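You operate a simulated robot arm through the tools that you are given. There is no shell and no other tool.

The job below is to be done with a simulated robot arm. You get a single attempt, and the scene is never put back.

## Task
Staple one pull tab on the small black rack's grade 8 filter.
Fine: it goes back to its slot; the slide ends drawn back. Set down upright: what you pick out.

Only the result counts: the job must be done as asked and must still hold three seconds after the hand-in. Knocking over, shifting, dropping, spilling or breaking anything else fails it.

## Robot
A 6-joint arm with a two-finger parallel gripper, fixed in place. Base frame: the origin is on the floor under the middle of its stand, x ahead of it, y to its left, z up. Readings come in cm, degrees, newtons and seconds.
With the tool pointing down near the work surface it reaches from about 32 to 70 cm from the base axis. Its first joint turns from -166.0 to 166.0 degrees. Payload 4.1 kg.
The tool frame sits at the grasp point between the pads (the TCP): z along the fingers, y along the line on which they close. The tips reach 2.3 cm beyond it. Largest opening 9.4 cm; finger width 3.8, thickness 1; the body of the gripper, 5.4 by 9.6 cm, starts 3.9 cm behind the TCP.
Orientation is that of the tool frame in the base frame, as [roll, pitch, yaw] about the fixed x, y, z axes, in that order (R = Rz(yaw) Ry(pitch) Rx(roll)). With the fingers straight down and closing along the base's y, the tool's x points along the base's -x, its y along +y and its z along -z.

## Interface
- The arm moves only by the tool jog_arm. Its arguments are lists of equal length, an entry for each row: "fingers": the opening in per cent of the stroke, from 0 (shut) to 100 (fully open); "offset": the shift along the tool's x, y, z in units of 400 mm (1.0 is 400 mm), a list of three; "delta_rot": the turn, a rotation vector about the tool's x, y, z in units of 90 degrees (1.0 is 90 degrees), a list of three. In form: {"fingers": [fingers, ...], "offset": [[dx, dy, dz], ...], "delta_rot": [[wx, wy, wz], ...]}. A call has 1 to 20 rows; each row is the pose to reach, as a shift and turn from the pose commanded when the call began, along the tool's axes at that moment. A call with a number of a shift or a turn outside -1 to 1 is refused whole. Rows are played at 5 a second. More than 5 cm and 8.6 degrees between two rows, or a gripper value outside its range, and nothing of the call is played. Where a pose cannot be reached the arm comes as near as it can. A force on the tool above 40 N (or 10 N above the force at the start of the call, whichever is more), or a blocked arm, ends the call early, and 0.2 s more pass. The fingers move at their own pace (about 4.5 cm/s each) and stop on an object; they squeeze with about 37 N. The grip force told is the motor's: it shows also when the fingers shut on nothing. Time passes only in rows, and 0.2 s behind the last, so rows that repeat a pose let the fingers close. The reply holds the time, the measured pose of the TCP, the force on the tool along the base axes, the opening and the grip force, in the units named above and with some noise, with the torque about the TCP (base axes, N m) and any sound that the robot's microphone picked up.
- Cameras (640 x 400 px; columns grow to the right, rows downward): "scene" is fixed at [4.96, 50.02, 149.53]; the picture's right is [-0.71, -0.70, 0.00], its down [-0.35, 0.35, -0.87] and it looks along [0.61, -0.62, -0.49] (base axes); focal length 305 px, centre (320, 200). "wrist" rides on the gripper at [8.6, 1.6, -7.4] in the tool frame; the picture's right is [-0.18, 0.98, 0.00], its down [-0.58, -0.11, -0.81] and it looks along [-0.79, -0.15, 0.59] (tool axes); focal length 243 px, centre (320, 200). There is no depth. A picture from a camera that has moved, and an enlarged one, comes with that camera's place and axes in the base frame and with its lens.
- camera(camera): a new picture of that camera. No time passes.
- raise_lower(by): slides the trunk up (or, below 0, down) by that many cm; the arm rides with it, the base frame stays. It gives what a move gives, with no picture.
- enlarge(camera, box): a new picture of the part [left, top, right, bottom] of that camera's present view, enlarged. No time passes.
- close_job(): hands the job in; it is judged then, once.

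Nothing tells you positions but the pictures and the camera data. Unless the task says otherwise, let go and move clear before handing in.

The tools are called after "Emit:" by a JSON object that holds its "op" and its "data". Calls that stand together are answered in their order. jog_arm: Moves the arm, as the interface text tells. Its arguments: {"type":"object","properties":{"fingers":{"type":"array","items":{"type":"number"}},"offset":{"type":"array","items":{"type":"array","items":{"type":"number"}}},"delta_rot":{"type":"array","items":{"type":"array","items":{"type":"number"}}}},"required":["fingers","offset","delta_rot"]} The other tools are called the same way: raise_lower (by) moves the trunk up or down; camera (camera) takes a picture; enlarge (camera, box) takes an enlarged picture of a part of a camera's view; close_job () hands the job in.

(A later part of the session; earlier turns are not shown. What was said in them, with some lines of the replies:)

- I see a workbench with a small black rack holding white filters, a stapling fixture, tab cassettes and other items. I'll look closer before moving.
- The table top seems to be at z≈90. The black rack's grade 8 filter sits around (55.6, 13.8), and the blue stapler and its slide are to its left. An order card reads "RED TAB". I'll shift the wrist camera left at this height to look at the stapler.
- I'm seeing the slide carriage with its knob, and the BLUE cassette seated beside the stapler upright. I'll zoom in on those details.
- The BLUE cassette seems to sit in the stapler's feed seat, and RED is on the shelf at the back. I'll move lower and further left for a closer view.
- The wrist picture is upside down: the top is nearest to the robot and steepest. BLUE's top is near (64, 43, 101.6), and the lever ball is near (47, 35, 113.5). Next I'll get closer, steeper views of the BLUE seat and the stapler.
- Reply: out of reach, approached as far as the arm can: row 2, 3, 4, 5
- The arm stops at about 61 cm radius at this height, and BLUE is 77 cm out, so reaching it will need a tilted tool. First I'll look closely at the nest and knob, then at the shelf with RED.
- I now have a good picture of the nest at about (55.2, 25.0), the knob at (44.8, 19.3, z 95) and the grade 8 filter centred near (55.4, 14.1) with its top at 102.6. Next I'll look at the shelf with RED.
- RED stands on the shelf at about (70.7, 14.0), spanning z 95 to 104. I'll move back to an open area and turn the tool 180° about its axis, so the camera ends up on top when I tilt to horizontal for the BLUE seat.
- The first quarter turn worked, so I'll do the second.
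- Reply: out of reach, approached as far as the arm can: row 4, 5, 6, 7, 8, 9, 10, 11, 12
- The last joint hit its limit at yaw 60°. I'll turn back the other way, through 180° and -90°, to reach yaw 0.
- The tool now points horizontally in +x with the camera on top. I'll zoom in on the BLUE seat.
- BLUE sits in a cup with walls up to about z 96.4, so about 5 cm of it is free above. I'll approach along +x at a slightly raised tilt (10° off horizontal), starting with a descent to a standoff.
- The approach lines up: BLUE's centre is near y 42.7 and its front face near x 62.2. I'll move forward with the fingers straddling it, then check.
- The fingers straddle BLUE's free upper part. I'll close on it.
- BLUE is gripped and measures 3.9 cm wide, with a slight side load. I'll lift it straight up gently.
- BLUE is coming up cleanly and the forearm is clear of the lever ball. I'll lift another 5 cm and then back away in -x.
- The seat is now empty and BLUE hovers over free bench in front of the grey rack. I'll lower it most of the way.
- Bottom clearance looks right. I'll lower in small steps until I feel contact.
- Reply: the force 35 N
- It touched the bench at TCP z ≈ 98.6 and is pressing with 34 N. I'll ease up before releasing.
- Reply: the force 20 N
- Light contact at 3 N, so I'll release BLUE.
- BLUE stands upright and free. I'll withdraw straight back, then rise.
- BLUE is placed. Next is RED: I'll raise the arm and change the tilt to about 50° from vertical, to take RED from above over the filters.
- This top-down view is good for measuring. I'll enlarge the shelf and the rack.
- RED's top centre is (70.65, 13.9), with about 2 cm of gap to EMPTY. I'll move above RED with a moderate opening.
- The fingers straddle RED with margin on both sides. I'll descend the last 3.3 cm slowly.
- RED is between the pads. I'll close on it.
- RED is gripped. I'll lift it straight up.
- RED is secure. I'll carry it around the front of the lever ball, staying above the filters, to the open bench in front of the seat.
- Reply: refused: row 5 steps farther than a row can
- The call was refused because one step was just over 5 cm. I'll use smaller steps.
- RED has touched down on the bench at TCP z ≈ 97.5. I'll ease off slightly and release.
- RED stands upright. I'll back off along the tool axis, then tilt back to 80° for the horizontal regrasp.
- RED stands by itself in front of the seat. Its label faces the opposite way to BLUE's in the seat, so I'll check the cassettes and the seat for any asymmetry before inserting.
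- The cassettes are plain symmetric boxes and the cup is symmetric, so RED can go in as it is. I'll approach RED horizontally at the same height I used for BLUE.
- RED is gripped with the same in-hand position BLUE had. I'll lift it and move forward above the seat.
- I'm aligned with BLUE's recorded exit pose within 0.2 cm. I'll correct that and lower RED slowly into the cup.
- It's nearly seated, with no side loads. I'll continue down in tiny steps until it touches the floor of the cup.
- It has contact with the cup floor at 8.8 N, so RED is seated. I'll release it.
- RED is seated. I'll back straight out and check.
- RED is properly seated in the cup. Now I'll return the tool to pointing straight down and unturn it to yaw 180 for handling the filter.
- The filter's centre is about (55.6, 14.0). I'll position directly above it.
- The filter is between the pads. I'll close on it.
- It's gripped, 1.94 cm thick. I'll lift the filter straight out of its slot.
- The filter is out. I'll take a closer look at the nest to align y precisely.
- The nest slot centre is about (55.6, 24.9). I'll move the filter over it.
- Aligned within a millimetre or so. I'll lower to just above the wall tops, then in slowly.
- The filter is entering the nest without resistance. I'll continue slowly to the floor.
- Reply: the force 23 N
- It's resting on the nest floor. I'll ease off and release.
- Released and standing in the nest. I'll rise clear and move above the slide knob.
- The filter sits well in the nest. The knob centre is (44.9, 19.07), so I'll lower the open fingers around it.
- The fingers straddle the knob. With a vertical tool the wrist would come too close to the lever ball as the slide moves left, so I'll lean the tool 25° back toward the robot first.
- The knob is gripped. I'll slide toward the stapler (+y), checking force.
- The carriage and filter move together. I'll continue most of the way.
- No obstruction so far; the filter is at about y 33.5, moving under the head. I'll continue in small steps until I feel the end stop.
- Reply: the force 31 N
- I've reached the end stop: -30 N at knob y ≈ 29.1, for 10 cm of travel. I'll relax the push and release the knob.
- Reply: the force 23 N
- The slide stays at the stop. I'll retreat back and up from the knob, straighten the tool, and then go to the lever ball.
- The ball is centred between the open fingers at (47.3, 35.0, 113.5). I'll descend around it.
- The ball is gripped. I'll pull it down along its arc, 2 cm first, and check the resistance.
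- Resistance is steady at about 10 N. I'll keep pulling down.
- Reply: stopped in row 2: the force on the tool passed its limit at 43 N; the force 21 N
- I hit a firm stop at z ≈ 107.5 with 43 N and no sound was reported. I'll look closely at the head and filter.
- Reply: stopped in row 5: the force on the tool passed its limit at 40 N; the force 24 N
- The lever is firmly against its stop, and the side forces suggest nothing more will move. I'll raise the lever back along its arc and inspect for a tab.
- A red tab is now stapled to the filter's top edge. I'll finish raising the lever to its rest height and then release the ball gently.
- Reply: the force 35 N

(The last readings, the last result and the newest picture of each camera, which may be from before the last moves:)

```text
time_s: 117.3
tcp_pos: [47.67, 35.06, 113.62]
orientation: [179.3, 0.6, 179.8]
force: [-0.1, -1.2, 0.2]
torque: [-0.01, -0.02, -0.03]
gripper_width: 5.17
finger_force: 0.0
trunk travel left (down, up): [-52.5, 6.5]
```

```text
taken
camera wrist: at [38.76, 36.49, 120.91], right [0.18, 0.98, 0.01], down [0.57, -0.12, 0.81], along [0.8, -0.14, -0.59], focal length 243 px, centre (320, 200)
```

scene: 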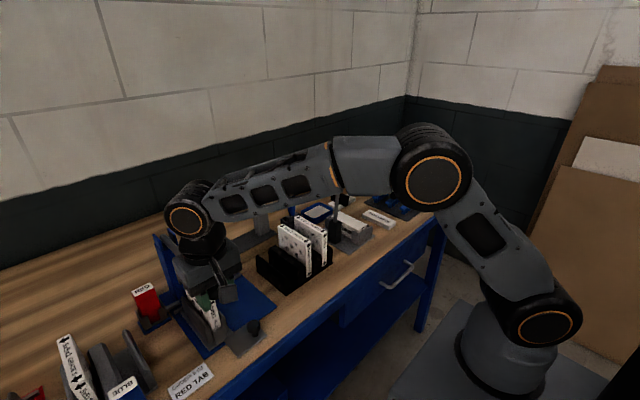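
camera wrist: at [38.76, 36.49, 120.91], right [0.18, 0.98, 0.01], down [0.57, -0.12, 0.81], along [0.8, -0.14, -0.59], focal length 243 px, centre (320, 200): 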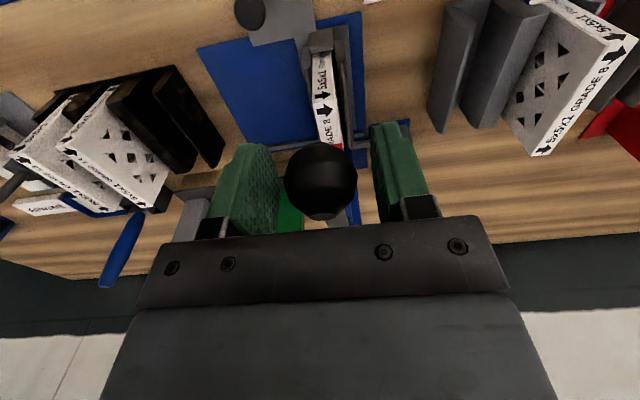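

The lever rests at its top stop. I'll move up off the ball (correcting a 0.6° orientation drift), then back toward the knob approach position.

Emit:
{"op": "jog_arm", "data": {"fingers": [55, 55, 55, 55, 55, 55], "offset": [[0, 0, -0.05], [0, 0, -0.11], [0, 0, -0.2], [0.06, -0.03, -0.2], [0.14, -0.065, -0.16], [0.18, -0.083, -0.12]], "delta_rot": [[0, 0, 0], [0, 0, 0], [0, 0, 0], [-0.0035, -0.003, -0.001], [-0.007, -0.0067, -0.002], [-0.007, -0.0067, -0.002]]}}

Emit:
{"op": "camera", "data": {"camera": "scene"}}

Emit:
{"op": "enlarge", "data": {"camera": "scene", "box": [140, 220, 280, 350]}}

Emit:
{"op": "enlarge", "data": {"camera": "wrist", "box": [240, 20, 440, 200]}}

```text
time_s: 118.7
tcp_pos: [40.33, 31.51, 118.26]
orientation: [178.8, 1.3, -180.0]
force: [-1.0, -0.4, -0.4]
torque: [0.04, 0.03, 0.01]
gripper_width: 5.15
finger_force: 0.0
trunk travel left (down, up): [-52.5, 6.5]
```

```text
taken
```

scene: 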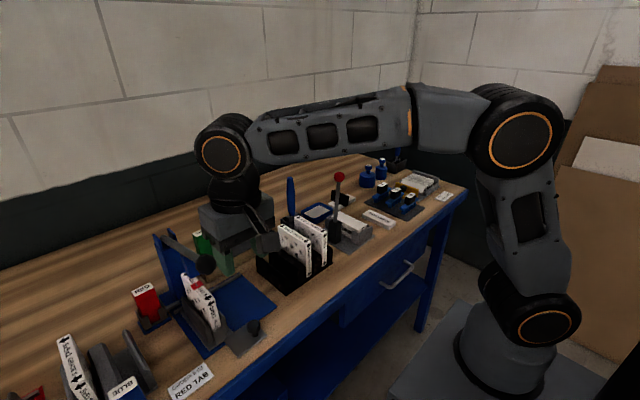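

```text
3.08 times, centred on (210, 285) of scene
camera zoom: at [4.96, 50.02, 149.53], right [-0.71, -0.7, 0.0], down [-0.35, 0.35, -0.87], along [0.61, -0.62, -0.49], focal length 939 px, centre (658, -62)
```

zoom: 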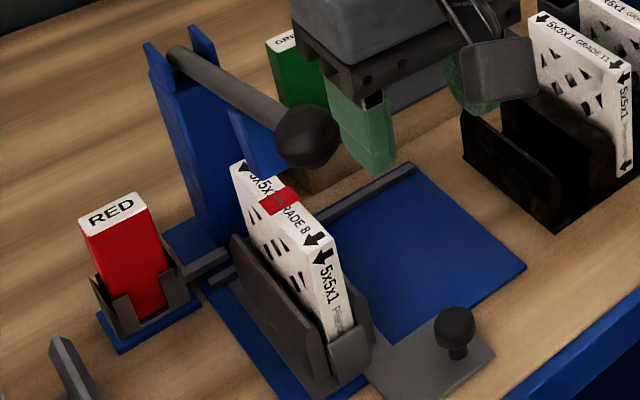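

```text
2.22 times, centred on (340, 110) of wrist
camera zoom: at [31.47, 32.98, 125.52], right [0.18, 0.98, 0.03], down [0.57, -0.13, 0.82], along [0.8, -0.13, -0.58], focal length 539 px, centre (276, 400)
```

zoom: 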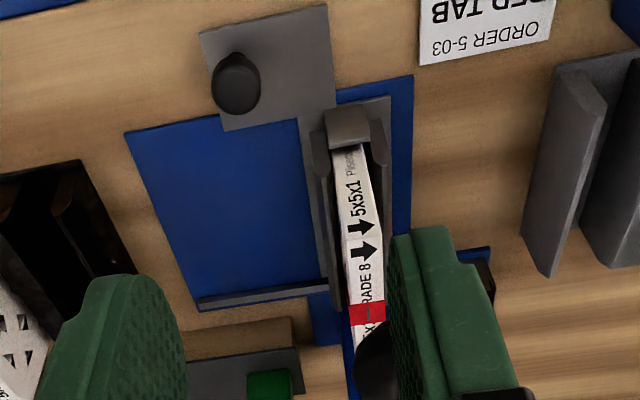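

One red tab with its staple is on the top edge. My orientation correction went the wrong way, so I'll fix the sign and tilt 25° again while descending to the knob approach.

Emit:
{"op": "jog_arm", "data": {"fingers": [53, 53, 53, 53, 53], "offset": [[-0.006, -0.012, 0.08], [-0.012, -0.024, 0.16], [-0.018, -0.036, 0.24], [-0.024, -0.048, 0.32], [-0.0293, -0.06, 0.4]], "delta_rot": [[0.0027, -0.0527, 0], [0.0053, -0.1053, 0], [0.008, -0.158, 0], [0.0106, -0.2106, 0], [0.0133, -0.2633, 0]]}}

Emit:
{"op": "camera", "data": {"camera": "wrist"}}

Emit:
{"op": "enlarge", "data": {"camera": "scene", "box": [140, 220, 320, 370]}}

```text
time_s: 119.9
tcp_pos: [41.83, 29.55, 102.31]
orientation: [179.7, 24.9, 179.9]
force: [-0.1, -0.2, -0.6]
torque: [0.01, 0.01, -0.02]
gripper_width: 4.98
finger_force: 0.1
trunk travel left (down, up): [-52.5, 6.5]
```

```text
taken
camera wrist: at [30.77, 31.17, 105.35], right [0.17, 0.98, 0.08], down [0.19, -0.11, 0.98], along [0.97, -0.15, -0.2], focal length 243 px, centre (320, 200)
```

wrist: 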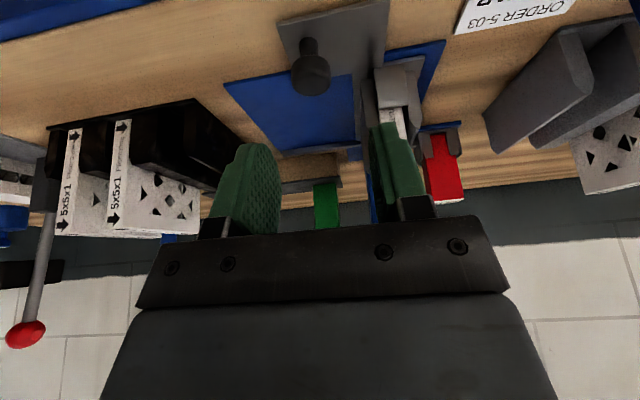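

```text
2.67 times, centred on (230, 295) of scene
camera zoom: at [4.96, 50.02, 149.53], right [-0.71, -0.7, 0.0], down [-0.35, 0.35, -0.87], along [0.61, -0.62, -0.49], focal length 814 px, centre (560, -53)
```

zoom: 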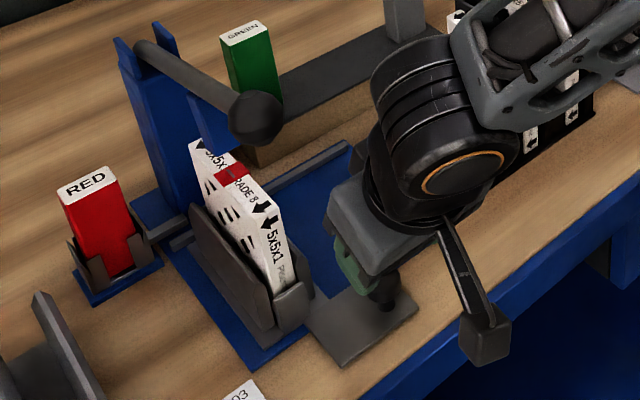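

Emit:
{"op": "jog_arm", "data": {"fingers": [53, 53, 53, 53, 53], "offset": [[0.006, -0.0108, 0.01], [0.006, -0.0108, 0.07], [0.006, -0.0108, 0.13], [0.006, -0.0108, 0.17], [0.006, -0.0108, 0.195]], "delta_rot": [[0, 0, 0], [0, 0, 0], [0, 0, 0], [0, 0, 0], [0, 0, 0]]}}

Emit:
{"op": "camera", "data": {"camera": "wrist"}}

```text
time_s: 121.1
tcp_pos: [44.98, 29.28, 95.13]
orientation: [179.8, 24.9, 179.8]
force: [0.2, 0.4, 0.6]
torque: [-0.03, -0.01, -0.02]
gripper_width: 5.0
finger_force: 0.1
trunk travel left (down, up): [-52.5, 6.5]
```

```text
taken
camera wrist: at [33.79, 30.8, 98.18], right [0.17, 0.98, 0.08], down [0.19, -0.11, 0.98], along [0.97, -0.15, -0.2], focal length 243 px, centre (320, 200)
```

wrist: 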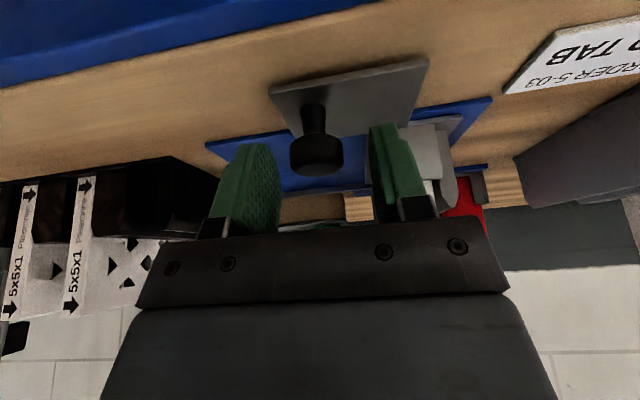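

The knob is between the fingers again. I'll grip it.

Emit:
{"op": "jog_arm", "data": {"fingers": [10, 10, 10, 10], "offset": [[0, 0, 0], [0, 0, 0], [0, 0, 0], [0, 0, 0]], "delta_rot": [[0, 0, 0], [0, 0, 0], [0, 0, 0], [0, 0, 0]]}}

Emit:
{"op": "jog_arm", "data": {"fingers": [10, 10, 10, 10], "offset": [[0, -0.0125, 0], [0, -0.025, 0], [0, -0.0375, 0], [0, -0.05, 0]], "delta_rot": [[0, 0, 0], [0, 0, 0], [0, 0, 0], [0, 0, 0]]}}

Emit:
{"op": "enlarge", "data": {"camera": "scene", "box": [140, 220, 320, 370]}}

```text
time_s: 122.1
tcp_pos: [44.75, 29.01, 95.09]
orientation: [179.9, 24.8, 179.8]
force: [-0.7, -9.7, -0.8]
torque: [-0.23, -0.08, -0.13]
gripper_width: 2.72
finger_force: 45.0
trunk travel left (down, up): [-52.5, 6.5]
```

```text
time_s: 123.1
tcp_pos: [44.81, 27.18, 95.12]
orientation: [180.0, 24.9, 179.9]
force: [-0.9, 1.1, -1.7]
torque: [0.07, -0.06, 0.1]
gripper_width: 2.72
finger_force: 44.9
trunk travel left (down, up): [-52.5, 6.5]
```

```text
2.67 times, centred on (230, 295) of scene
camera zoom: at [4.96, 50.02, 149.53], right [-0.71, -0.7, 0.0], down [-0.35, 0.35, -0.87], along [0.61, -0.62, -0.49], focal length 814 px, centre (560, -53)
```

zoom: 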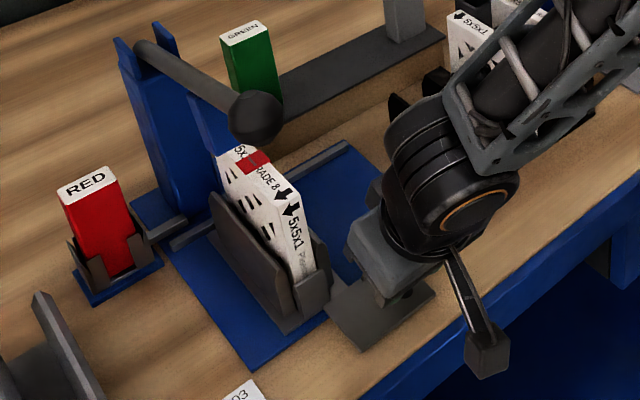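

The slide draws back freely. I'll continue to near its start position.

Emit:
{"op": "jog_arm", "data": {"fingers": [10, 10, 10, 10, 10, 10, 10, 10], "offset": [[0, -0.025, 0], [0, -0.05, 0], [0, -0.075, 0], [0, -0.1, 0], [0, -0.125, 0], [0, -0.15, 0], [0, -0.175, 0], [0, -0.1925, 0]], "delta_rot": [[0, 0, 0], [0, 0, 0], [0, 0, 0], [0, 0, 0], [0, 0, 0], [0, 0, 0], [0, 0, 0], [0, 0, 0]]}}

Emit:
{"op": "enlarge", "data": {"camera": "scene", "box": [140, 220, 320, 370]}}

```text
time_s: 124.9
tcp_pos: [44.8, 19.35, 95.12]
orientation: [179.8, 25.0, 179.8]
force: [0.2, -0.5, 5.9]
torque: [0.08, -0.03, 0.04]
gripper_width: 2.69
finger_force: 45.5
trunk travel left (down, up): [-52.5, 6.5]
```

```text
2.67 times, centred on (230, 295) of scene
camera zoom: at [4.96, 50.02, 149.53], right [-0.71, -0.7, 0.0], down [-0.35, 0.35, -0.87], along [0.61, -0.62, -0.49], focal length 814 px, centre (560, -53)
```

zoom: 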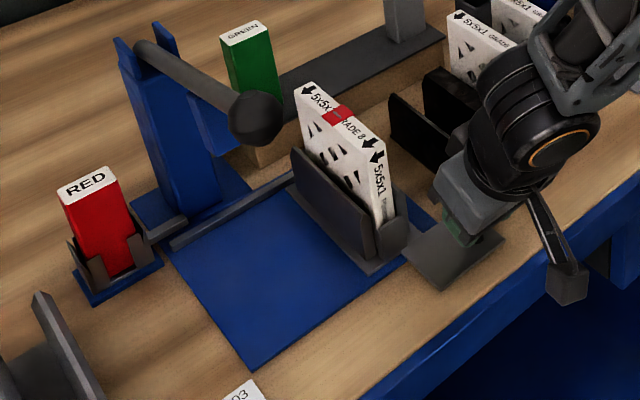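

Emit:
{"op": "jog_arm", "data": {"fingers": [10, 10, 10, 10], "offset": [[0, -0.004, 0], [0, -0.008, 0], [0, -0.012, 0], [0, -0.015, 0]], "delta_rot": [[0, 0, 0], [0, 0, 0], [0, 0, 0], [0, 0, 0]]}}

```text
time_s: 125.9
tcp_pos: [44.82, 18.99, 95.15]
orientation: [179.8, 24.8, 179.8]
force: [3.8, 6.1, 5.9]
torque: [0.19, -0.03, -0.05]
gripper_width: 2.7
finger_force: 45.4
trunk travel left (down, up): [-52.5, 6.5]
```

Emit:
{"op": "jog_arm", "data": {"fingers": [10, 10, 10], "offset": [[0, -0.003, 0], [0, -0.006, 0], [0, -0.006, 0]], "delta_rot": [[0, 0, 0], [0, 0, 0], [0, 0, 0]]}}

```text
time_s: 126.7
tcp_pos: [44.78, 18.93, 95.19]
orientation: [179.8, 25.0, 179.9]
force: [2.8, 22.9, 8.7]
torque: [0.68, -0.11, 0.31]
gripper_width: 2.72
finger_force: 45.2
trunk travel left (down, up): [-52.5, 6.5]
```

The slide is at its drawn-back stop. I'll relax, release and retreat.

Emit:
{"op": "jog_arm", "data": {"fingers": [10, 10, 10], "offset": [[0, 0.003, 0], [0, 0.005, 0], [0, 0.005, 0]], "delta_rot": [[0, 0, 0], [0, 0, 0], [0, 0, 0]]}}

Emit:
{"op": "jog_arm", "data": {"fingers": [32, 36, 42, 48, 50], "offset": [[0, 0, 0], [0, 0, 0], [0, 0, 0], [0, 0, 0], [0, 0, 0]], "delta_rot": [[0, 0, 0], [0, 0, 0], [0, 0, 0], [0, 0, 0], [0, 0, 0]]}}

Emit:
{"op": "jog_arm", "data": {"fingers": [50, 50, 50, 50], "offset": [[0, 0, -0.04], [0, 0, -0.1], [0, 0, -0.18], [0, 0, -0.25]], "delta_rot": [[0, 0, 0], [0, 0, 0], [0, 0, 0], [0, 0, 0]]}}

Emit:
{"op": "camera", "data": {"camera": "wrist"}}

Emit:
{"op": "enlarge", "data": {"camera": "scene", "box": [190, 220, 320, 330]}}

```text
time_s: 127.5
tcp_pos: [44.83, 19.01, 95.17]
orientation: [179.9, 24.9, 179.9]
force: [4.7, 16.1, 11.6]
torque: [0.37, -0.28, 0.19]
gripper_width: 2.74
finger_force: 44.7
trunk travel left (down, up): [-52.5, 6.5]
```

```text
time_s: 128.7
tcp_pos: [44.85, 18.77, 95.12]
orientation: [179.9, 24.9, 179.9]
force: [0.2, 0.0, -0.3]
torque: [0.01, 0.01, 0.0]
gripper_width: 4.69
finger_force: 0.1
trunk travel left (down, up): [-52.5, 6.5]
```

```text
time_s: 129.7
tcp_pos: [40.52, 18.83, 104.1]
orientation: [179.9, 24.8, 179.9]
force: [0.9, -0.2, -0.2]
torque: [-0.01, 0.01, -0.02]
gripper_width: 4.71
finger_force: 0.0
trunk travel left (down, up): [-52.5, 6.5]
```

```text
taken
camera wrist: at [29.54, 20.43, 107.19], right [0.17, 0.98, 0.08], down [0.19, -0.11, 0.98], along [0.97, -0.15, -0.2], focal length 243 px, centre (320, 200)
```

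wrist: 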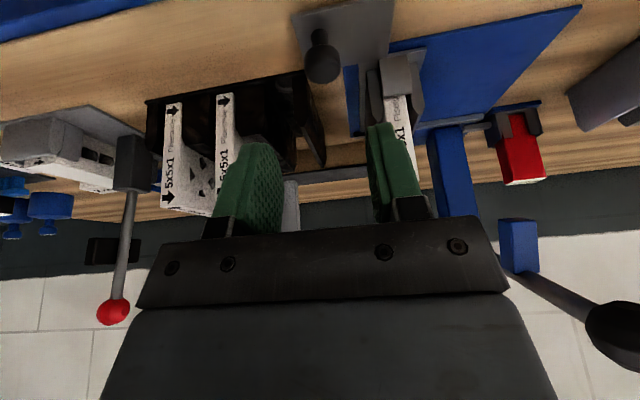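

```text
3.64 times, centred on (255, 275) of scene
camera zoom: at [4.96, 50.02, 149.53], right [-0.71, -0.7, 0.0], down [-0.35, 0.35, -0.87], along [0.61, -0.62, -0.49], focal length 1110 px, centre (556, -73)
```

zoom: 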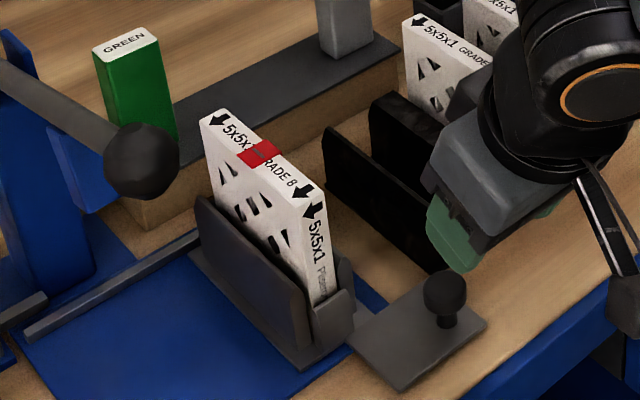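

The slide is back. Before gripping, I'll check how the tab sits so my pads don't disturb it.

Emit:
{"op": "enlarge", "data": {"camera": "scene", "box": [210, 245, 260, 295]}}

Emit:
{"op": "enlarge", "data": {"camera": "scene", "box": [215, 250, 245, 280]}}

```text
8.00 times, centred on (235, 270) of scene
camera zoom: at [4.96, 50.02, 149.53], right [-0.71, -0.7, 0.0], down [-0.35, 0.35, -0.87], along [0.61, -0.62, -0.49], focal length 2441 px, centre (1000, -360)
```

zoom: 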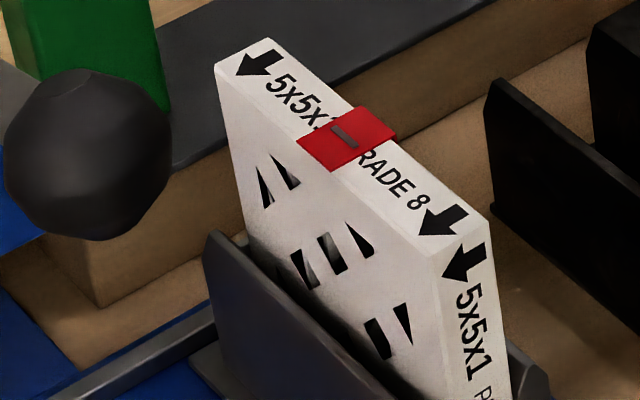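

```text
13.33 times, centred on (230, 265) of scene
camera zoom: at [4.96, 50.02, 149.53], right [-0.71, -0.7, 0.0], down [-0.35, 0.35, -0.87], along [0.61, -0.62, -0.49], focal length 4069 px, centre (1520, -667)
```

zoom: 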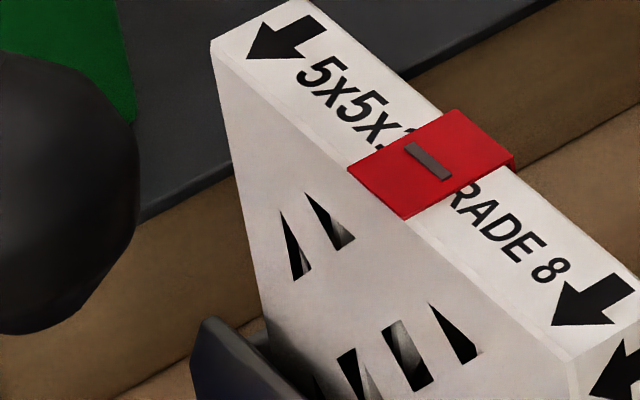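

The tab is a flat strip at x 55.0–56.8 on the top edge, nearly flush with the sides. I'll grip the filter off-centre at x ≈ 52.4, so the pads miss it. First I'll straighten the tool and rise.

Emit:
{"op": "jog_arm", "data": {"fingers": [45, 45, 45, 45], "offset": [[-0.049, 0.019, -0.046], [-0.098, 0.038, -0.092], [-0.147, 0.057, -0.138], [-0.196, 0.075, -0.184]], "delta_rot": [[0, 0.069, 0], [0, 0.138, 0], [0, 0.207, 0], [0, 0.2767, 0]]}}

Emit:
{"op": "camera", "data": {"camera": "wrist"}}

Emit:
{"op": "enlarge", "data": {"camera": "wrist", "box": [260, 0, 460, 160]}}

```text
time_s: 130.7
tcp_pos: [44.63, 21.83, 114.03]
orientation: [179.8, -0.1, 180.0]
force: [-0.5, 0.1, -0.2]
torque: [0.0, -0.05, -0.01]
gripper_width: 4.25
finger_force: 0.1
trunk travel left (down, up): [-52.5, 6.5]
```

```text
taken
camera wrist: at [35.99, 23.42, 121.54], right [0.19, 0.98, 0.0], down [0.58, -0.11, 0.8], along [0.79, -0.15, -0.59], focal length 243 px, centre (320, 200)
```

wrist: 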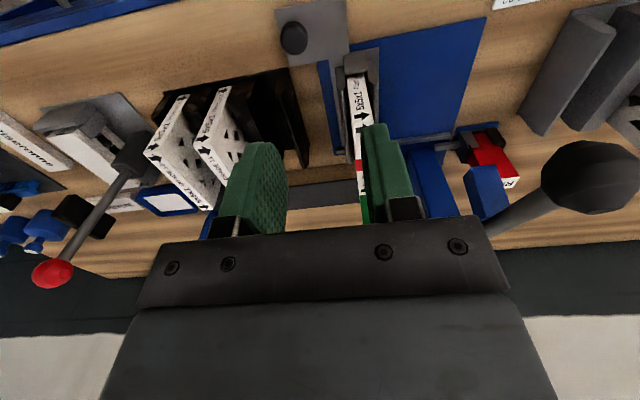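

```text
2.50 times, centred on (360, 80) of wrist
camera zoom: at [35.99, 23.42, 121.54], right [0.19, 0.98, 0.0], down [0.58, -0.11, 0.8], along [0.79, -0.15, -0.59], focal length 606 px, centre (220, 500)
```

zoom: 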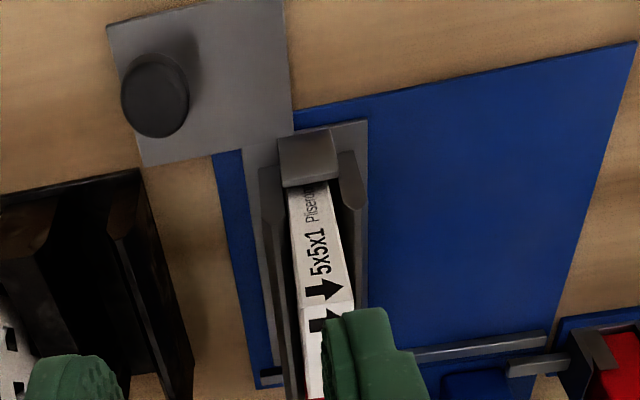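

Emit:
{"op": "jog_arm", "data": {"fingers": [45, 45, 45], "offset": [[-0.09, 0.035, 0], [-0.16, 0.06, 0.0], [-0.195, 0.0755, 0.04]], "delta_rot": [[0, 0, 0], [0, 0, 0], [0, 0, 0]]}}

Emit:
{"op": "camera", "data": {"camera": "wrist"}}

Emit:
{"op": "enlarge", "data": {"camera": "wrist", "box": [240, 0, 420, 160]}}

```text
time_s: 131.5
tcp_pos: [52.32, 24.88, 112.55]
orientation: [179.9, -0.1, 179.9]
force: [-0.4, -1.1, -1.3]
torque: [0.01, 0.01, 0.0]
gripper_width: 4.22
finger_force: 0.0
trunk travel left (down, up): [-52.5, 6.5]
```

```text
taken
camera wrist: at [43.72, 26.41, 119.9], right [0.19, 0.98, 0.0], down [0.58, -0.11, 0.81], along [0.79, -0.15, -0.59], focal length 243 px, centre (320, 200)
```

wrist: 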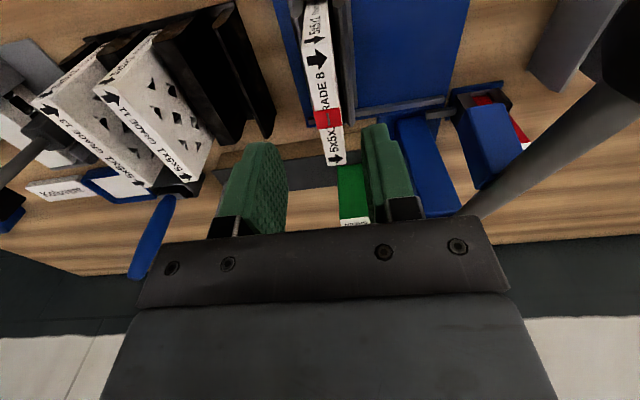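

```text
2.50 times, centred on (330, 80) of wrist
camera zoom: at [43.72, 26.41, 119.9], right [0.19, 0.98, 0.0], down [0.58, -0.11, 0.81], along [0.79, -0.15, -0.59], focal length 606 px, centre (295, 500)
```

zoom: 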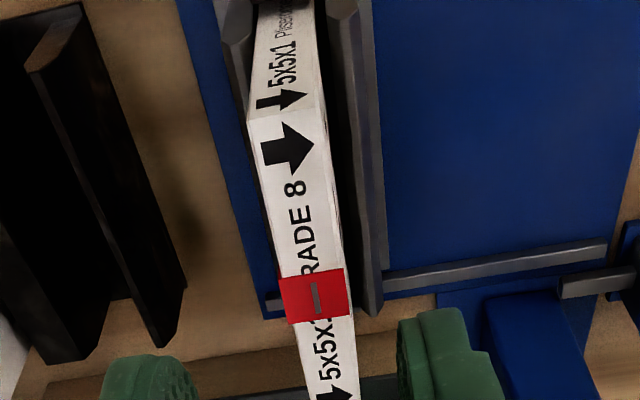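

The tab spans x 54.7–56.7. I'll grip at x ≈ 52.2, which clears it.

Emit:
{"op": "jog_arm", "data": {"fingers": [45, 45, 45, 45, 45], "offset": [[0.002, 0, 0.08], [0.003, 0, 0.16], [0.003, 0, 0.23], [0.003, 0, 0.27], [0.003, 0, 0.297]], "delta_rot": [[0, 0, 0], [0, 0, 0], [0, 0, 0], [0, 0, 0], [0, 0, 0]]}}

Emit:
{"op": "camera", "data": {"camera": "wrist"}}

Emit:
{"op": "enlarge", "data": {"camera": "scene", "box": [190, 210, 310, 320]}}

```text
time_s: 132.7
tcp_pos: [52.31, 24.88, 100.65]
orientation: [179.7, 0.0, 179.9]
force: [0.7, 0.4, -0.5]
torque: [0.03, -0.02, 0.0]
gripper_width: 4.24
finger_force: 0.1
trunk travel left (down, up): [-52.5, 6.5]
```

```text
taken
camera wrist: at [43.62, 26.39, 108.06], right [0.19, 0.98, 0.0], down [0.58, -0.11, 0.81], along [0.79, -0.15, -0.59], focal length 243 px, centre (320, 200)
```

wrist: 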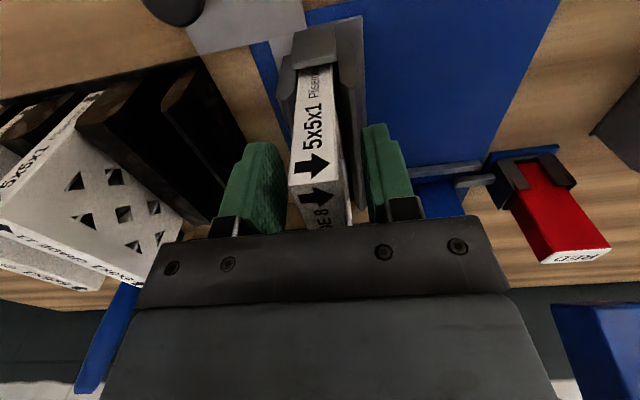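

```text
3.64 times, centred on (250, 265) of scene
camera zoom: at [4.96, 50.02, 149.53], right [-0.71, -0.7, 0.0], down [-0.35, 0.35, -0.87], along [0.61, -0.62, -0.49], focal length 1110 px, centre (574, -36)
```

zoom: 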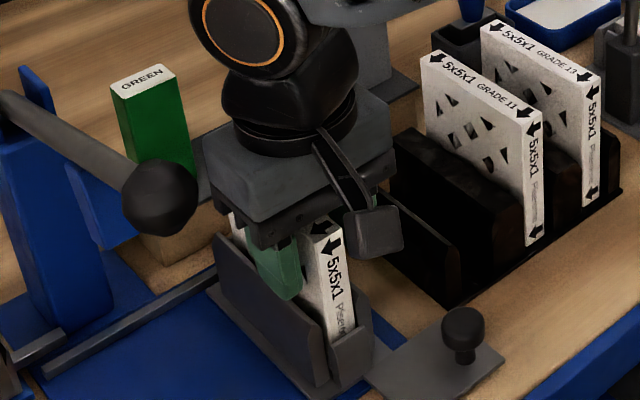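

Emit:
{"op": "jog_arm", "data": {"fingers": [5, 5, 5, 5, 5], "offset": [[0, 0, 0], [0, 0, 0], [0, 0, 0], [0, 0, 0], [0, 0, 0]], "delta_rot": [[0, 0, 0], [0, 0, 0], [0, 0, 0], [0, 0, 0], [0, 0, 0]]}}

Emit:
{"op": "jog_arm", "data": {"fingers": [5, 5, 5, 5, 5, 5], "offset": [[0, 0, -0.02], [0, 0, -0.06], [0, 0, -0.11], [0, 0, -0.17], [0, 0, -0.23], [0, 0, -0.24]], "delta_rot": [[0, 0, 0], [0, 0, 0], [0, 0, 0], [0, 0, 0], [0, 0, 0], [0, 0, 0]]}}

Emit:
{"op": "camera", "data": {"camera": "wrist"}}

Emit:
{"op": "enlarge", "data": {"camera": "scene", "box": [180, 160, 330, 330]}}

```text
time_s: 133.9
tcp_pos: [52.21, 24.7, 100.65]
orientation: [179.9, 0.0, 179.8]
force: [0.7, -0.6, 0.6]
torque: [0.04, 0.0, 0.0]
gripper_width: 1.93
finger_force: 36.8
trunk travel left (down, up): [-52.5, 6.5]
```

```text
time_s: 135.3
tcp_pos: [52.24, 24.83, 110.36]
orientation: [179.9, 0.0, 179.9]
force: [-0.2, 0.7, -0.1]
torque: [0.02, 0.03, -0.01]
gripper_width: 1.94
finger_force: 36.8
trunk travel left (down, up): [-52.5, 6.5]
```

```text
taken
camera wrist: at [43.64, 26.38, 117.64], right [0.19, 0.98, 0.0], down [0.58, -0.11, 0.81], along [0.79, -0.15, -0.59], focal length 243 px, centre (320, 200)
```

wrist: 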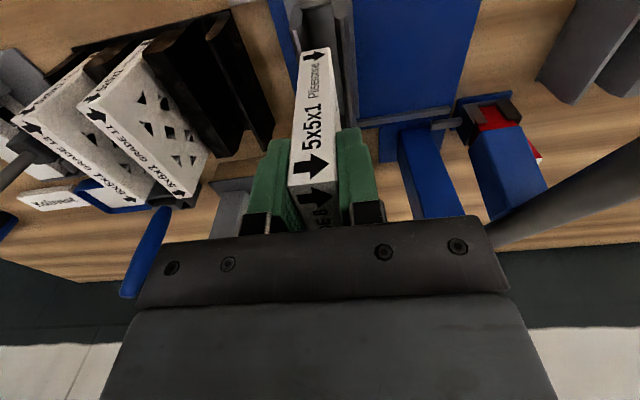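

```text
2.35 times, centred on (255, 245) of scene
camera zoom: at [4.96, 50.02, 149.53], right [-0.71, -0.7, 0.0], down [-0.35, 0.35, -0.87], along [0.61, -0.62, -0.49], focal length 718 px, centre (473, 94)
```

zoom: 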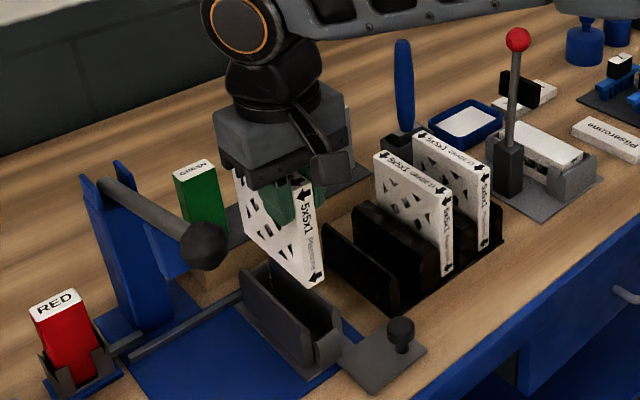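

The filter is up with its tab intact. I'll move it back over its rack slot at y = 14.04.

Emit:
{"op": "jog_arm", "data": {"fingers": [5, 5, 5, 5], "offset": [[0, -0.09, 0], [0.001, -0.18, 0], [0.001, -0.2698, 0], [0.001, -0.2698, 0]], "delta_rot": [[0, 0, 0], [0, 0, 0], [0, 0, 0], [0, 0, 0]]}}

Emit:
{"op": "camera", "data": {"camera": "wrist"}}

Emit:
{"op": "enlarge", "data": {"camera": "wrist", "box": [200, 0, 420, 160]}}

Emit:
{"op": "enlarge", "data": {"camera": "scene", "box": [200, 170, 340, 310]}}

```text
time_s: 136.3
tcp_pos: [52.27, 13.96, 110.31]
orientation: [179.9, -0.1, 179.8]
force: [-0.3, -0.3, -0.7]
torque: [0.01, 0.02, -0.01]
gripper_width: 1.93
finger_force: 36.5
trunk travel left (down, up): [-52.5, 6.5]
```

```text
taken
camera wrist: at [43.56, 15.56, 117.62], right [0.19, 0.98, 0.0], down [0.58, -0.11, 0.81], along [0.79, -0.15, -0.59], focal length 243 px, centre (320, 200)
```

wrist: 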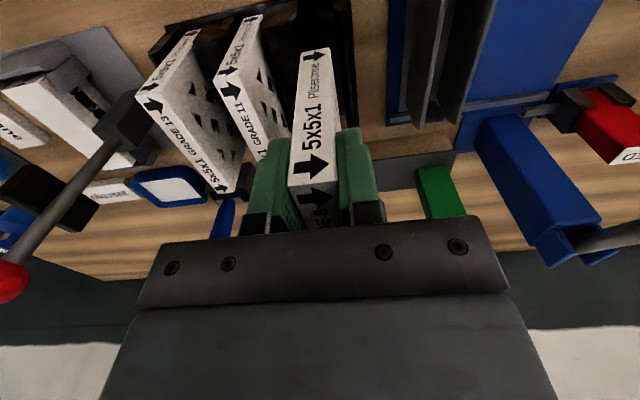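

```text
2.50 times, centred on (310, 80) of wrist
camera zoom: at [43.56, 15.56, 117.62], right [0.19, 0.98, 0.0], down [0.58, -0.11, 0.81], along [0.79, -0.15, -0.59], focal length 606 px, centre (345, 500)
```

zoom: 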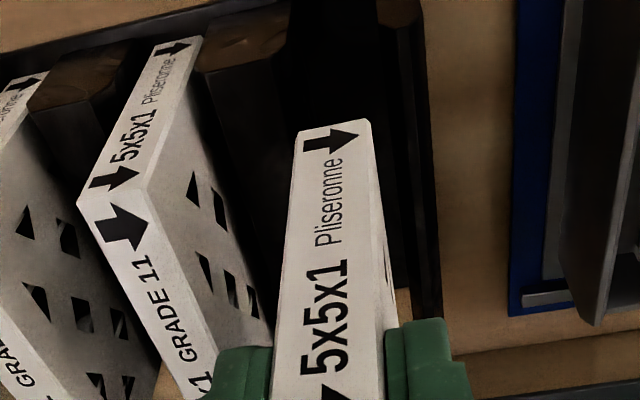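

```text
2.86 times, centred on (270, 240) of scene
camera zoom: at [4.96, 50.02, 149.53], right [-0.71, -0.7, 0.0], down [-0.35, 0.35, -0.87], along [0.61, -0.62, -0.49], focal length 872 px, centre (463, 86)
```

zoom: 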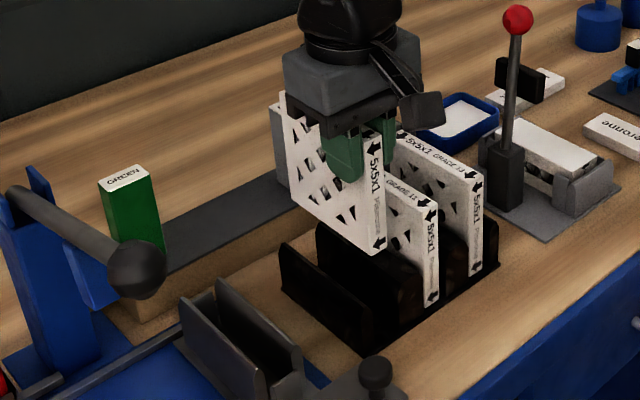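

Aligned with the original grip coordinates within 0.05 cm. I'll lower it into the slot.

Emit:
{"op": "jog_arm", "data": {"fingers": [5, 5, 5, 5, 5, 5], "offset": [[0, 0.001, 0.05], [0, 0.001, 0.1], [0, 0.001, 0.13], [0, 0.001, 0.155], [0, 0.001, 0.18], [0, 0.001, 0.2]], "delta_rot": [[0, 0, 0], [0, 0, 0], [0, 0, 0], [0, 0, 0], [0, 0, 0], [0, 0, 0]]}}

Emit:
{"op": "camera", "data": {"camera": "wrist"}}

Emit:
{"op": "enlarge", "data": {"camera": "scene", "box": [200, 190, 340, 310]}}

```text
time_s: 137.7
tcp_pos: [52.26, 14.06, 102.14]
orientation: [179.8, 0.0, 179.8]
force: [-0.4, 0.2, -0.9]
torque: [0.0, 0.04, 0.0]
gripper_width: 1.93
finger_force: 37.3
trunk travel left (down, up): [-52.5, 6.5]
```

```text
taken
camera wrist: at [43.58, 15.64, 109.58], right [0.19, 0.98, 0.0], down [0.58, -0.11, 0.81], along [0.79, -0.15, -0.59], focal length 243 px, centre (320, 200)
```

wrist: 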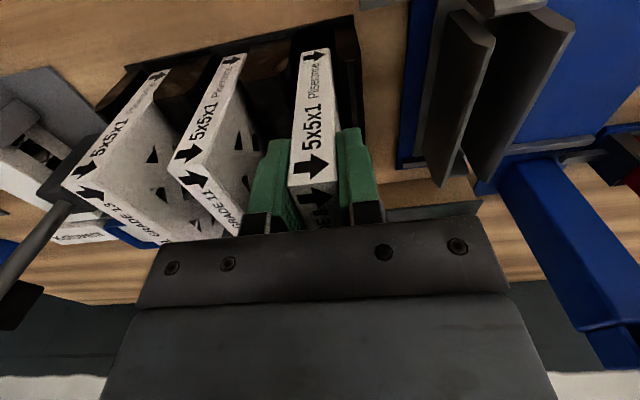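

```text
3.33 times, centred on (270, 250) of scene
camera zoom: at [4.96, 50.02, 149.53], right [-0.71, -0.7, 0.0], down [-0.35, 0.35, -0.87], along [0.61, -0.62, -0.49], focal length 1017 px, centre (487, 33)
```

zoom: 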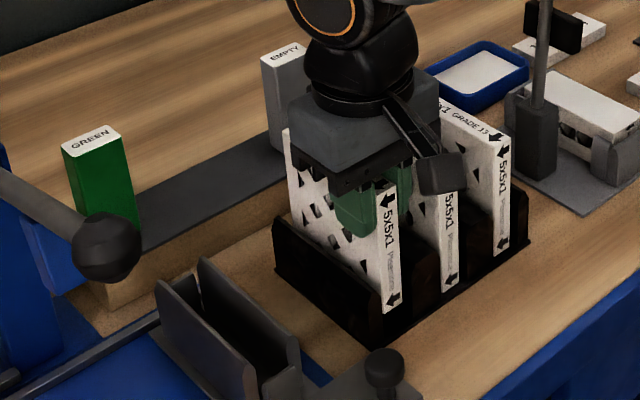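

Emit:
{"op": "jog_arm", "data": {"fingers": [5, 5, 5, 5], "offset": [[0, 0, 0.0125], [0, 0, 0.025], [0, 0, 0.0375], [0, 0, 0.041]], "delta_rot": [[0, 0, 0], [0, 0, 0], [0, 0, 0], [0, 0, 0]]}}

```text
time_s: 138.7
tcp_pos: [52.21, 14.22, 100.53]
orientation: [179.8, 0.0, 179.9]
force: [-0.1, -0.8, -1.5]
torque: [0.01, 0.03, 0.01]
gripper_width: 1.92
finger_force: 36.7
trunk travel left (down, up): [-52.5, 6.5]
```

Emit:
{"op": "jog_arm", "data": {"fingers": [5, 5, 5], "offset": [[0, -0.001, 0.003], [0, -0.001, 0.005], [0, -0.001, 0.005]], "delta_rot": [[0, 0, 0], [0, 0, 0], [0, 0, 0]]}}

```text
time_s: 139.5
tcp_pos: [52.19, 14.05, 100.4]
orientation: [179.9, 0.0, 179.9]
force: [0.1, -0.5, -2.1]
torque: [0.02, 0.03, -0.01]
gripper_width: 1.92
finger_force: 37.0
trunk travel left (down, up): [-52.5, 6.5]
```

Emit:
{"op": "jog_arm", "data": {"fingers": [5, 5, 5], "offset": [[0, 0, 0.003], [0, 0, 0.004], [0, 0, 0.004]], "delta_rot": [[0, 0, 0], [0, 0, 0], [0, 0, 0]]}}

```text
time_s: 140.3
tcp_pos: [52.2, 14.05, 100.14]
orientation: [179.8, 0.0, 179.9]
force: [0.5, -0.1, 2.0]
torque: [0.0, -0.04, 0.02]
gripper_width: 1.94
finger_force: 37.0
trunk travel left (down, up): [-52.5, 6.5]
```

Emit:
{"op": "jog_arm", "data": {"fingers": [5, 5, 5], "offset": [[0, 0, 0.002], [0, 0, 0.0025], [0, 0, 0.0025]], "delta_rot": [[0, 0, 0], [0, 0, 0], [0, 0, 0]]}}

Emit:
{"op": "enlarge", "data": {"camera": "scene", "box": [200, 190, 340, 310]}}

```text
time_s: 141.1
tcp_pos: [52.1, 13.99, 100.22]
orientation: [179.8, 0.1, 179.9]
force: [1.2, 0.6, 11.8]
torque: [0.02, 0.06, -0.02]
gripper_width: 1.93
finger_force: 37.0
trunk travel left (down, up): [-52.5, 6.5]
```

```text
3.33 times, centred on (270, 250) of scene
camera zoom: at [4.96, 50.02, 149.53], right [-0.71, -0.7, 0.0], down [-0.35, 0.35, -0.87], along [0.61, -0.62, -0.49], focal length 1017 px, centre (487, 33)
```

zoom: 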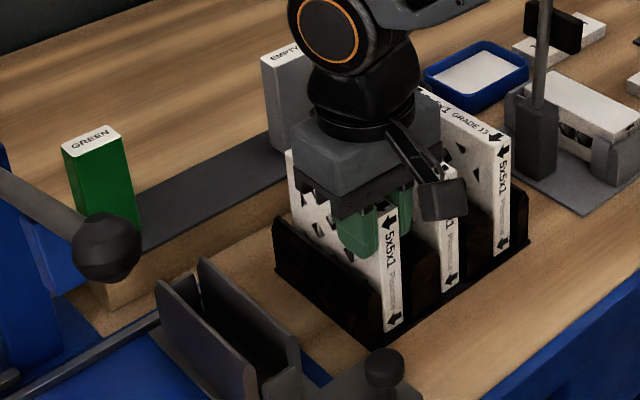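

It's on the rack floor at 12 N. I'll ease up slightly and release.

Emit:
{"op": "jog_arm", "data": {"fingers": [5, 5], "offset": [[0, 0, -0.002], [0, 0, -0.0025]], "delta_rot": [[0, 0, 0], [0, 0, 0]]}}

Emit:
{"op": "jog_arm", "data": {"fingers": [22, 26, 31, 36, 40], "offset": [[0, 0, 0], [0, 0, 0], [0, 0, 0], [0, 0, 0], [0, 0, 0]], "delta_rot": [[0, 0, 0], [0, 0, 0], [0, 0, 0], [0, 0, 0], [0, 0, 0]]}}

Emit:
{"op": "camera", "data": {"camera": "wrist"}}

```text
time_s: 141.7
tcp_pos: [52.29, 13.96, 100.25]
orientation: [179.8, 0.0, 179.9]
force: [2.6, 0.8, 7.4]
torque: [0.03, -0.34, 0.04]
gripper_width: 1.95
finger_force: 37.5
trunk travel left (down, up): [-52.5, 6.5]
```

```text
time_s: 142.9
tcp_pos: [52.32, 13.94, 100.1]
orientation: [179.9, -0.1, 179.9]
force: [0.0, -0.2, -0.6]
torque: [0.03, 0.02, 0.04]
gripper_width: 3.74
finger_force: 0.1
trunk travel left (down, up): [-52.5, 6.5]
```

```text
taken
camera wrist: at [43.56, 15.63, 107.59], right [0.19, 0.98, 0.0], down [0.58, -0.11, 0.81], along [0.79, -0.15, -0.59], focal length 243 px, centre (320, 200)
```

wrist: 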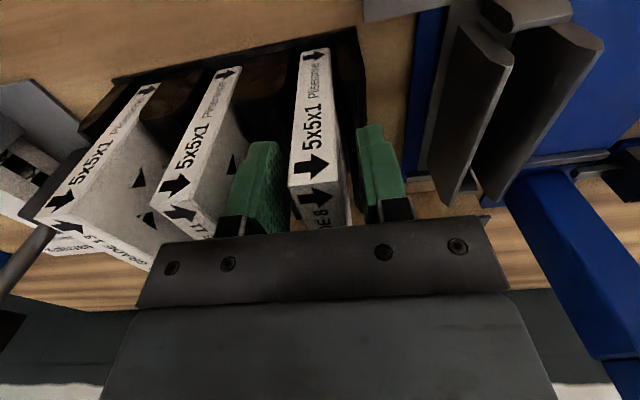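

Released in its slot. I'll rise straight up and back clear, then inspect everything.

Emit:
{"op": "jog_arm", "data": {"fingers": [40, 40, 40, 45, 50, 50, 50], "offset": [[0, 0, -0.06], [0, 0, -0.15], [0, 0, -0.25], [0, 0, -0.35], [0.08, 0, -0.42], [0.18, 0, -0.45], [0.28, 0, -0.48]], "delta_rot": [[0, 0, 0], [0, 0, 0], [0, 0, 0], [0, 0, 0], [0, 0, 0], [0, 0, 0], [0, 0, 0]]}}

Emit:
{"op": "camera", "data": {"camera": "scene"}}

Emit:
{"op": "enlarge", "data": {"camera": "scene", "box": [180, 200, 340, 320]}}

Emit:
{"op": "enlarge", "data": {"camera": "scene", "box": [40, 260, 220, 400]}}

Emit:
{"op": "camera", "data": {"camera": "wrist"}}

```text
time_s: 144.5
tcp_pos: [40.99, 14.0, 119.51]
orientation: [179.9, 0.1, 179.8]
force: [-0.9, -0.6, 0.4]
torque: [0.0, 0.0, -0.01]
gripper_width: 4.7
finger_force: 0.1
trunk travel left (down, up): [-52.5, 6.5]
```

```text
taken
```

scene: 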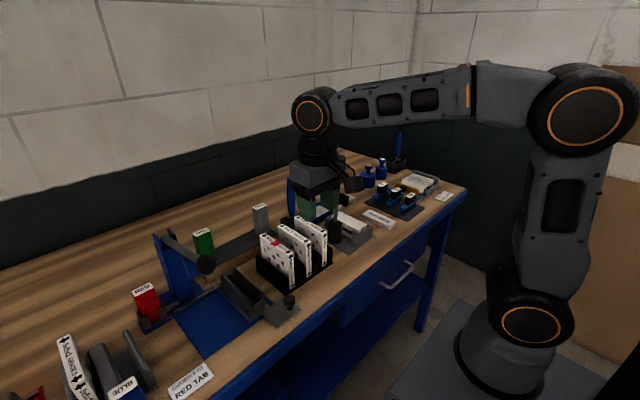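

```text
3.33 times, centred on (260, 260) of scene
camera zoom: at [4.96, 50.02, 149.53], right [-0.71, -0.7, 0.0], down [-0.35, 0.35, -0.87], along [0.61, -0.62, -0.49], focal length 1017 px, centre (520, 0)
```

zoom: 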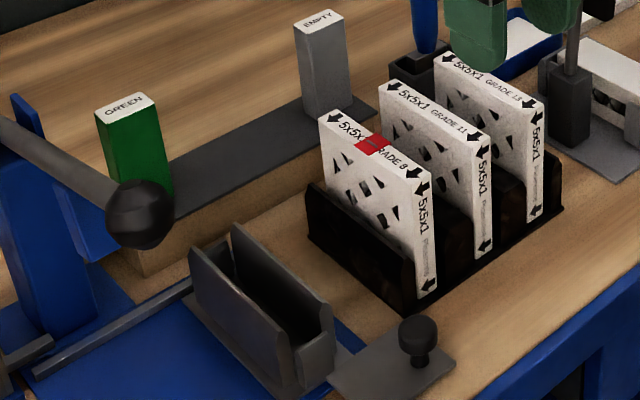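

```text
2.86 times, centred on (130, 330) of scene
camera zoom: at [4.96, 50.02, 149.53], right [-0.71, -0.7, 0.0], down [-0.35, 0.35, -0.87], along [0.61, -0.62, -0.49], focal length 872 px, centre (863, -171)
```

zoom: 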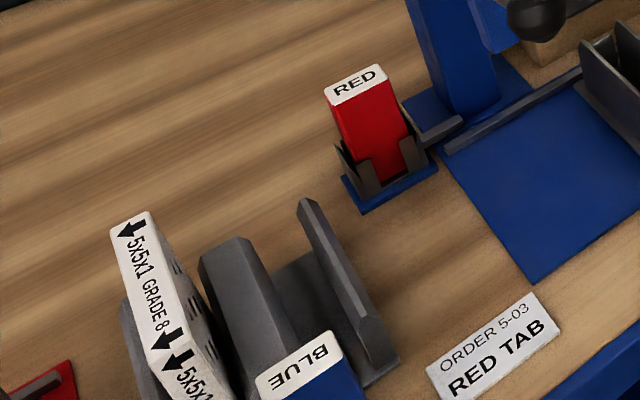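

```text
taken
camera wrist: at [32.26, 15.56, 126.91], right [0.19, 0.98, 0.0], down [0.58, -0.11, 0.81], along [0.79, -0.15, -0.59], focal length 243 px, centre (320, 200)
```

wrist: 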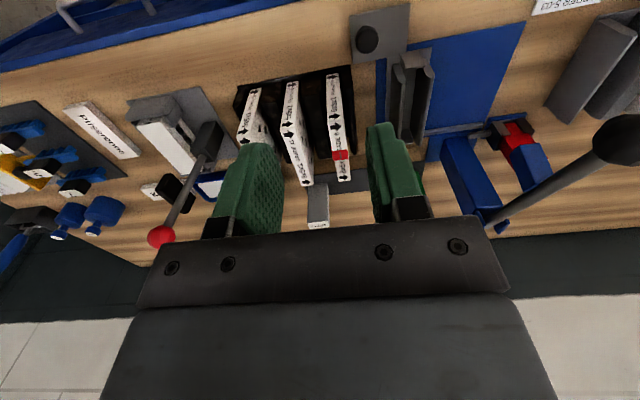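

Everything looks right. As a last check, I'll compare the slide position with the start using the same zoom window.

Emit:
{"op": "enlarge", "data": {"camera": "scene", "box": [190, 240, 310, 330]}}

Emit:
{"op": "enlarge", "data": {"camera": "wrist", "box": [220, 20, 440, 190]}}

```text
4.44 times, centred on (250, 285) of scene
camera zoom: at [4.96, 50.02, 149.53], right [-0.71, -0.7, 0.0], down [-0.35, 0.35, -0.87], along [0.61, -0.62, -0.49], focal length 1356 px, centre (631, -178)
```

zoom: 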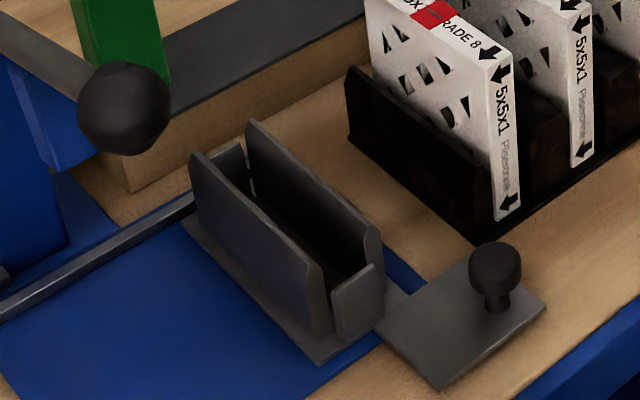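

```text
2.35 times, centred on (330, 105) of wrist
camera zoom: at [32.26, 15.56, 126.91], right [0.19, 0.98, 0.0], down [0.58, -0.11, 0.81], along [0.79, -0.15, -0.59], focal length 571 px, centre (296, 424)
```

zoom: 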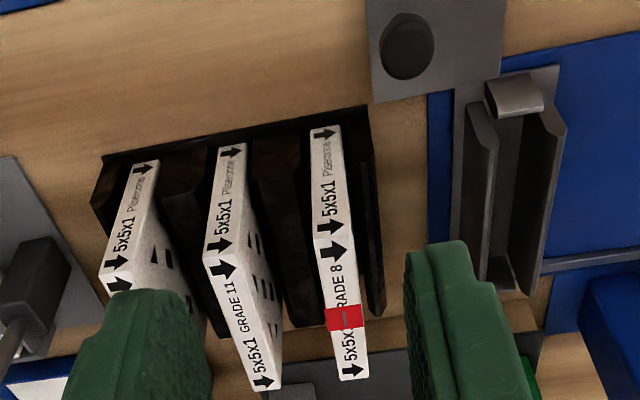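

The slide and the filter are back at their starting positions. One red tab is stapled on the grade 8 filter. RED is in the feed, BLUE stands upright on the bench, the lever is up and the hand is clear, so I'm handing in the job.

Emit:
{"op": "close_job", "data": {}}

```text
The job is handed in.
```

The job is handed in. The small black rack's grade 8 filter has one red pull tab stapled to its top edge and is back in its slot. The closing call only confirmed receipt; it gave no verdict.

- **Tab colour:** the order card read RED TAB and the stapler was loaded with BLUE, so I swapped in the RED cassette before stapling.
- **BLUE cassette:** I took it out of the feed cup and stood it upright on the bench, in front of the grey rack.
- **RED cassette:** I left it seated in the cup. Its label faces the robot, the opposite way to how BLUE sat. The cassettes and the cup look symmetric, so I did not turn it.
- **Stapling:** I pulled the lever once, down to its stop. No sound was reported, but the tab and its staple showed up clearly on the filter afterwards.
- **Slide and lever:** the slide is drawn back to its starting position, matching a close-up from the start. The lever is back up.

In the final pictures nothing else looked moved or knocked over, and the hand was clear before I handed in.
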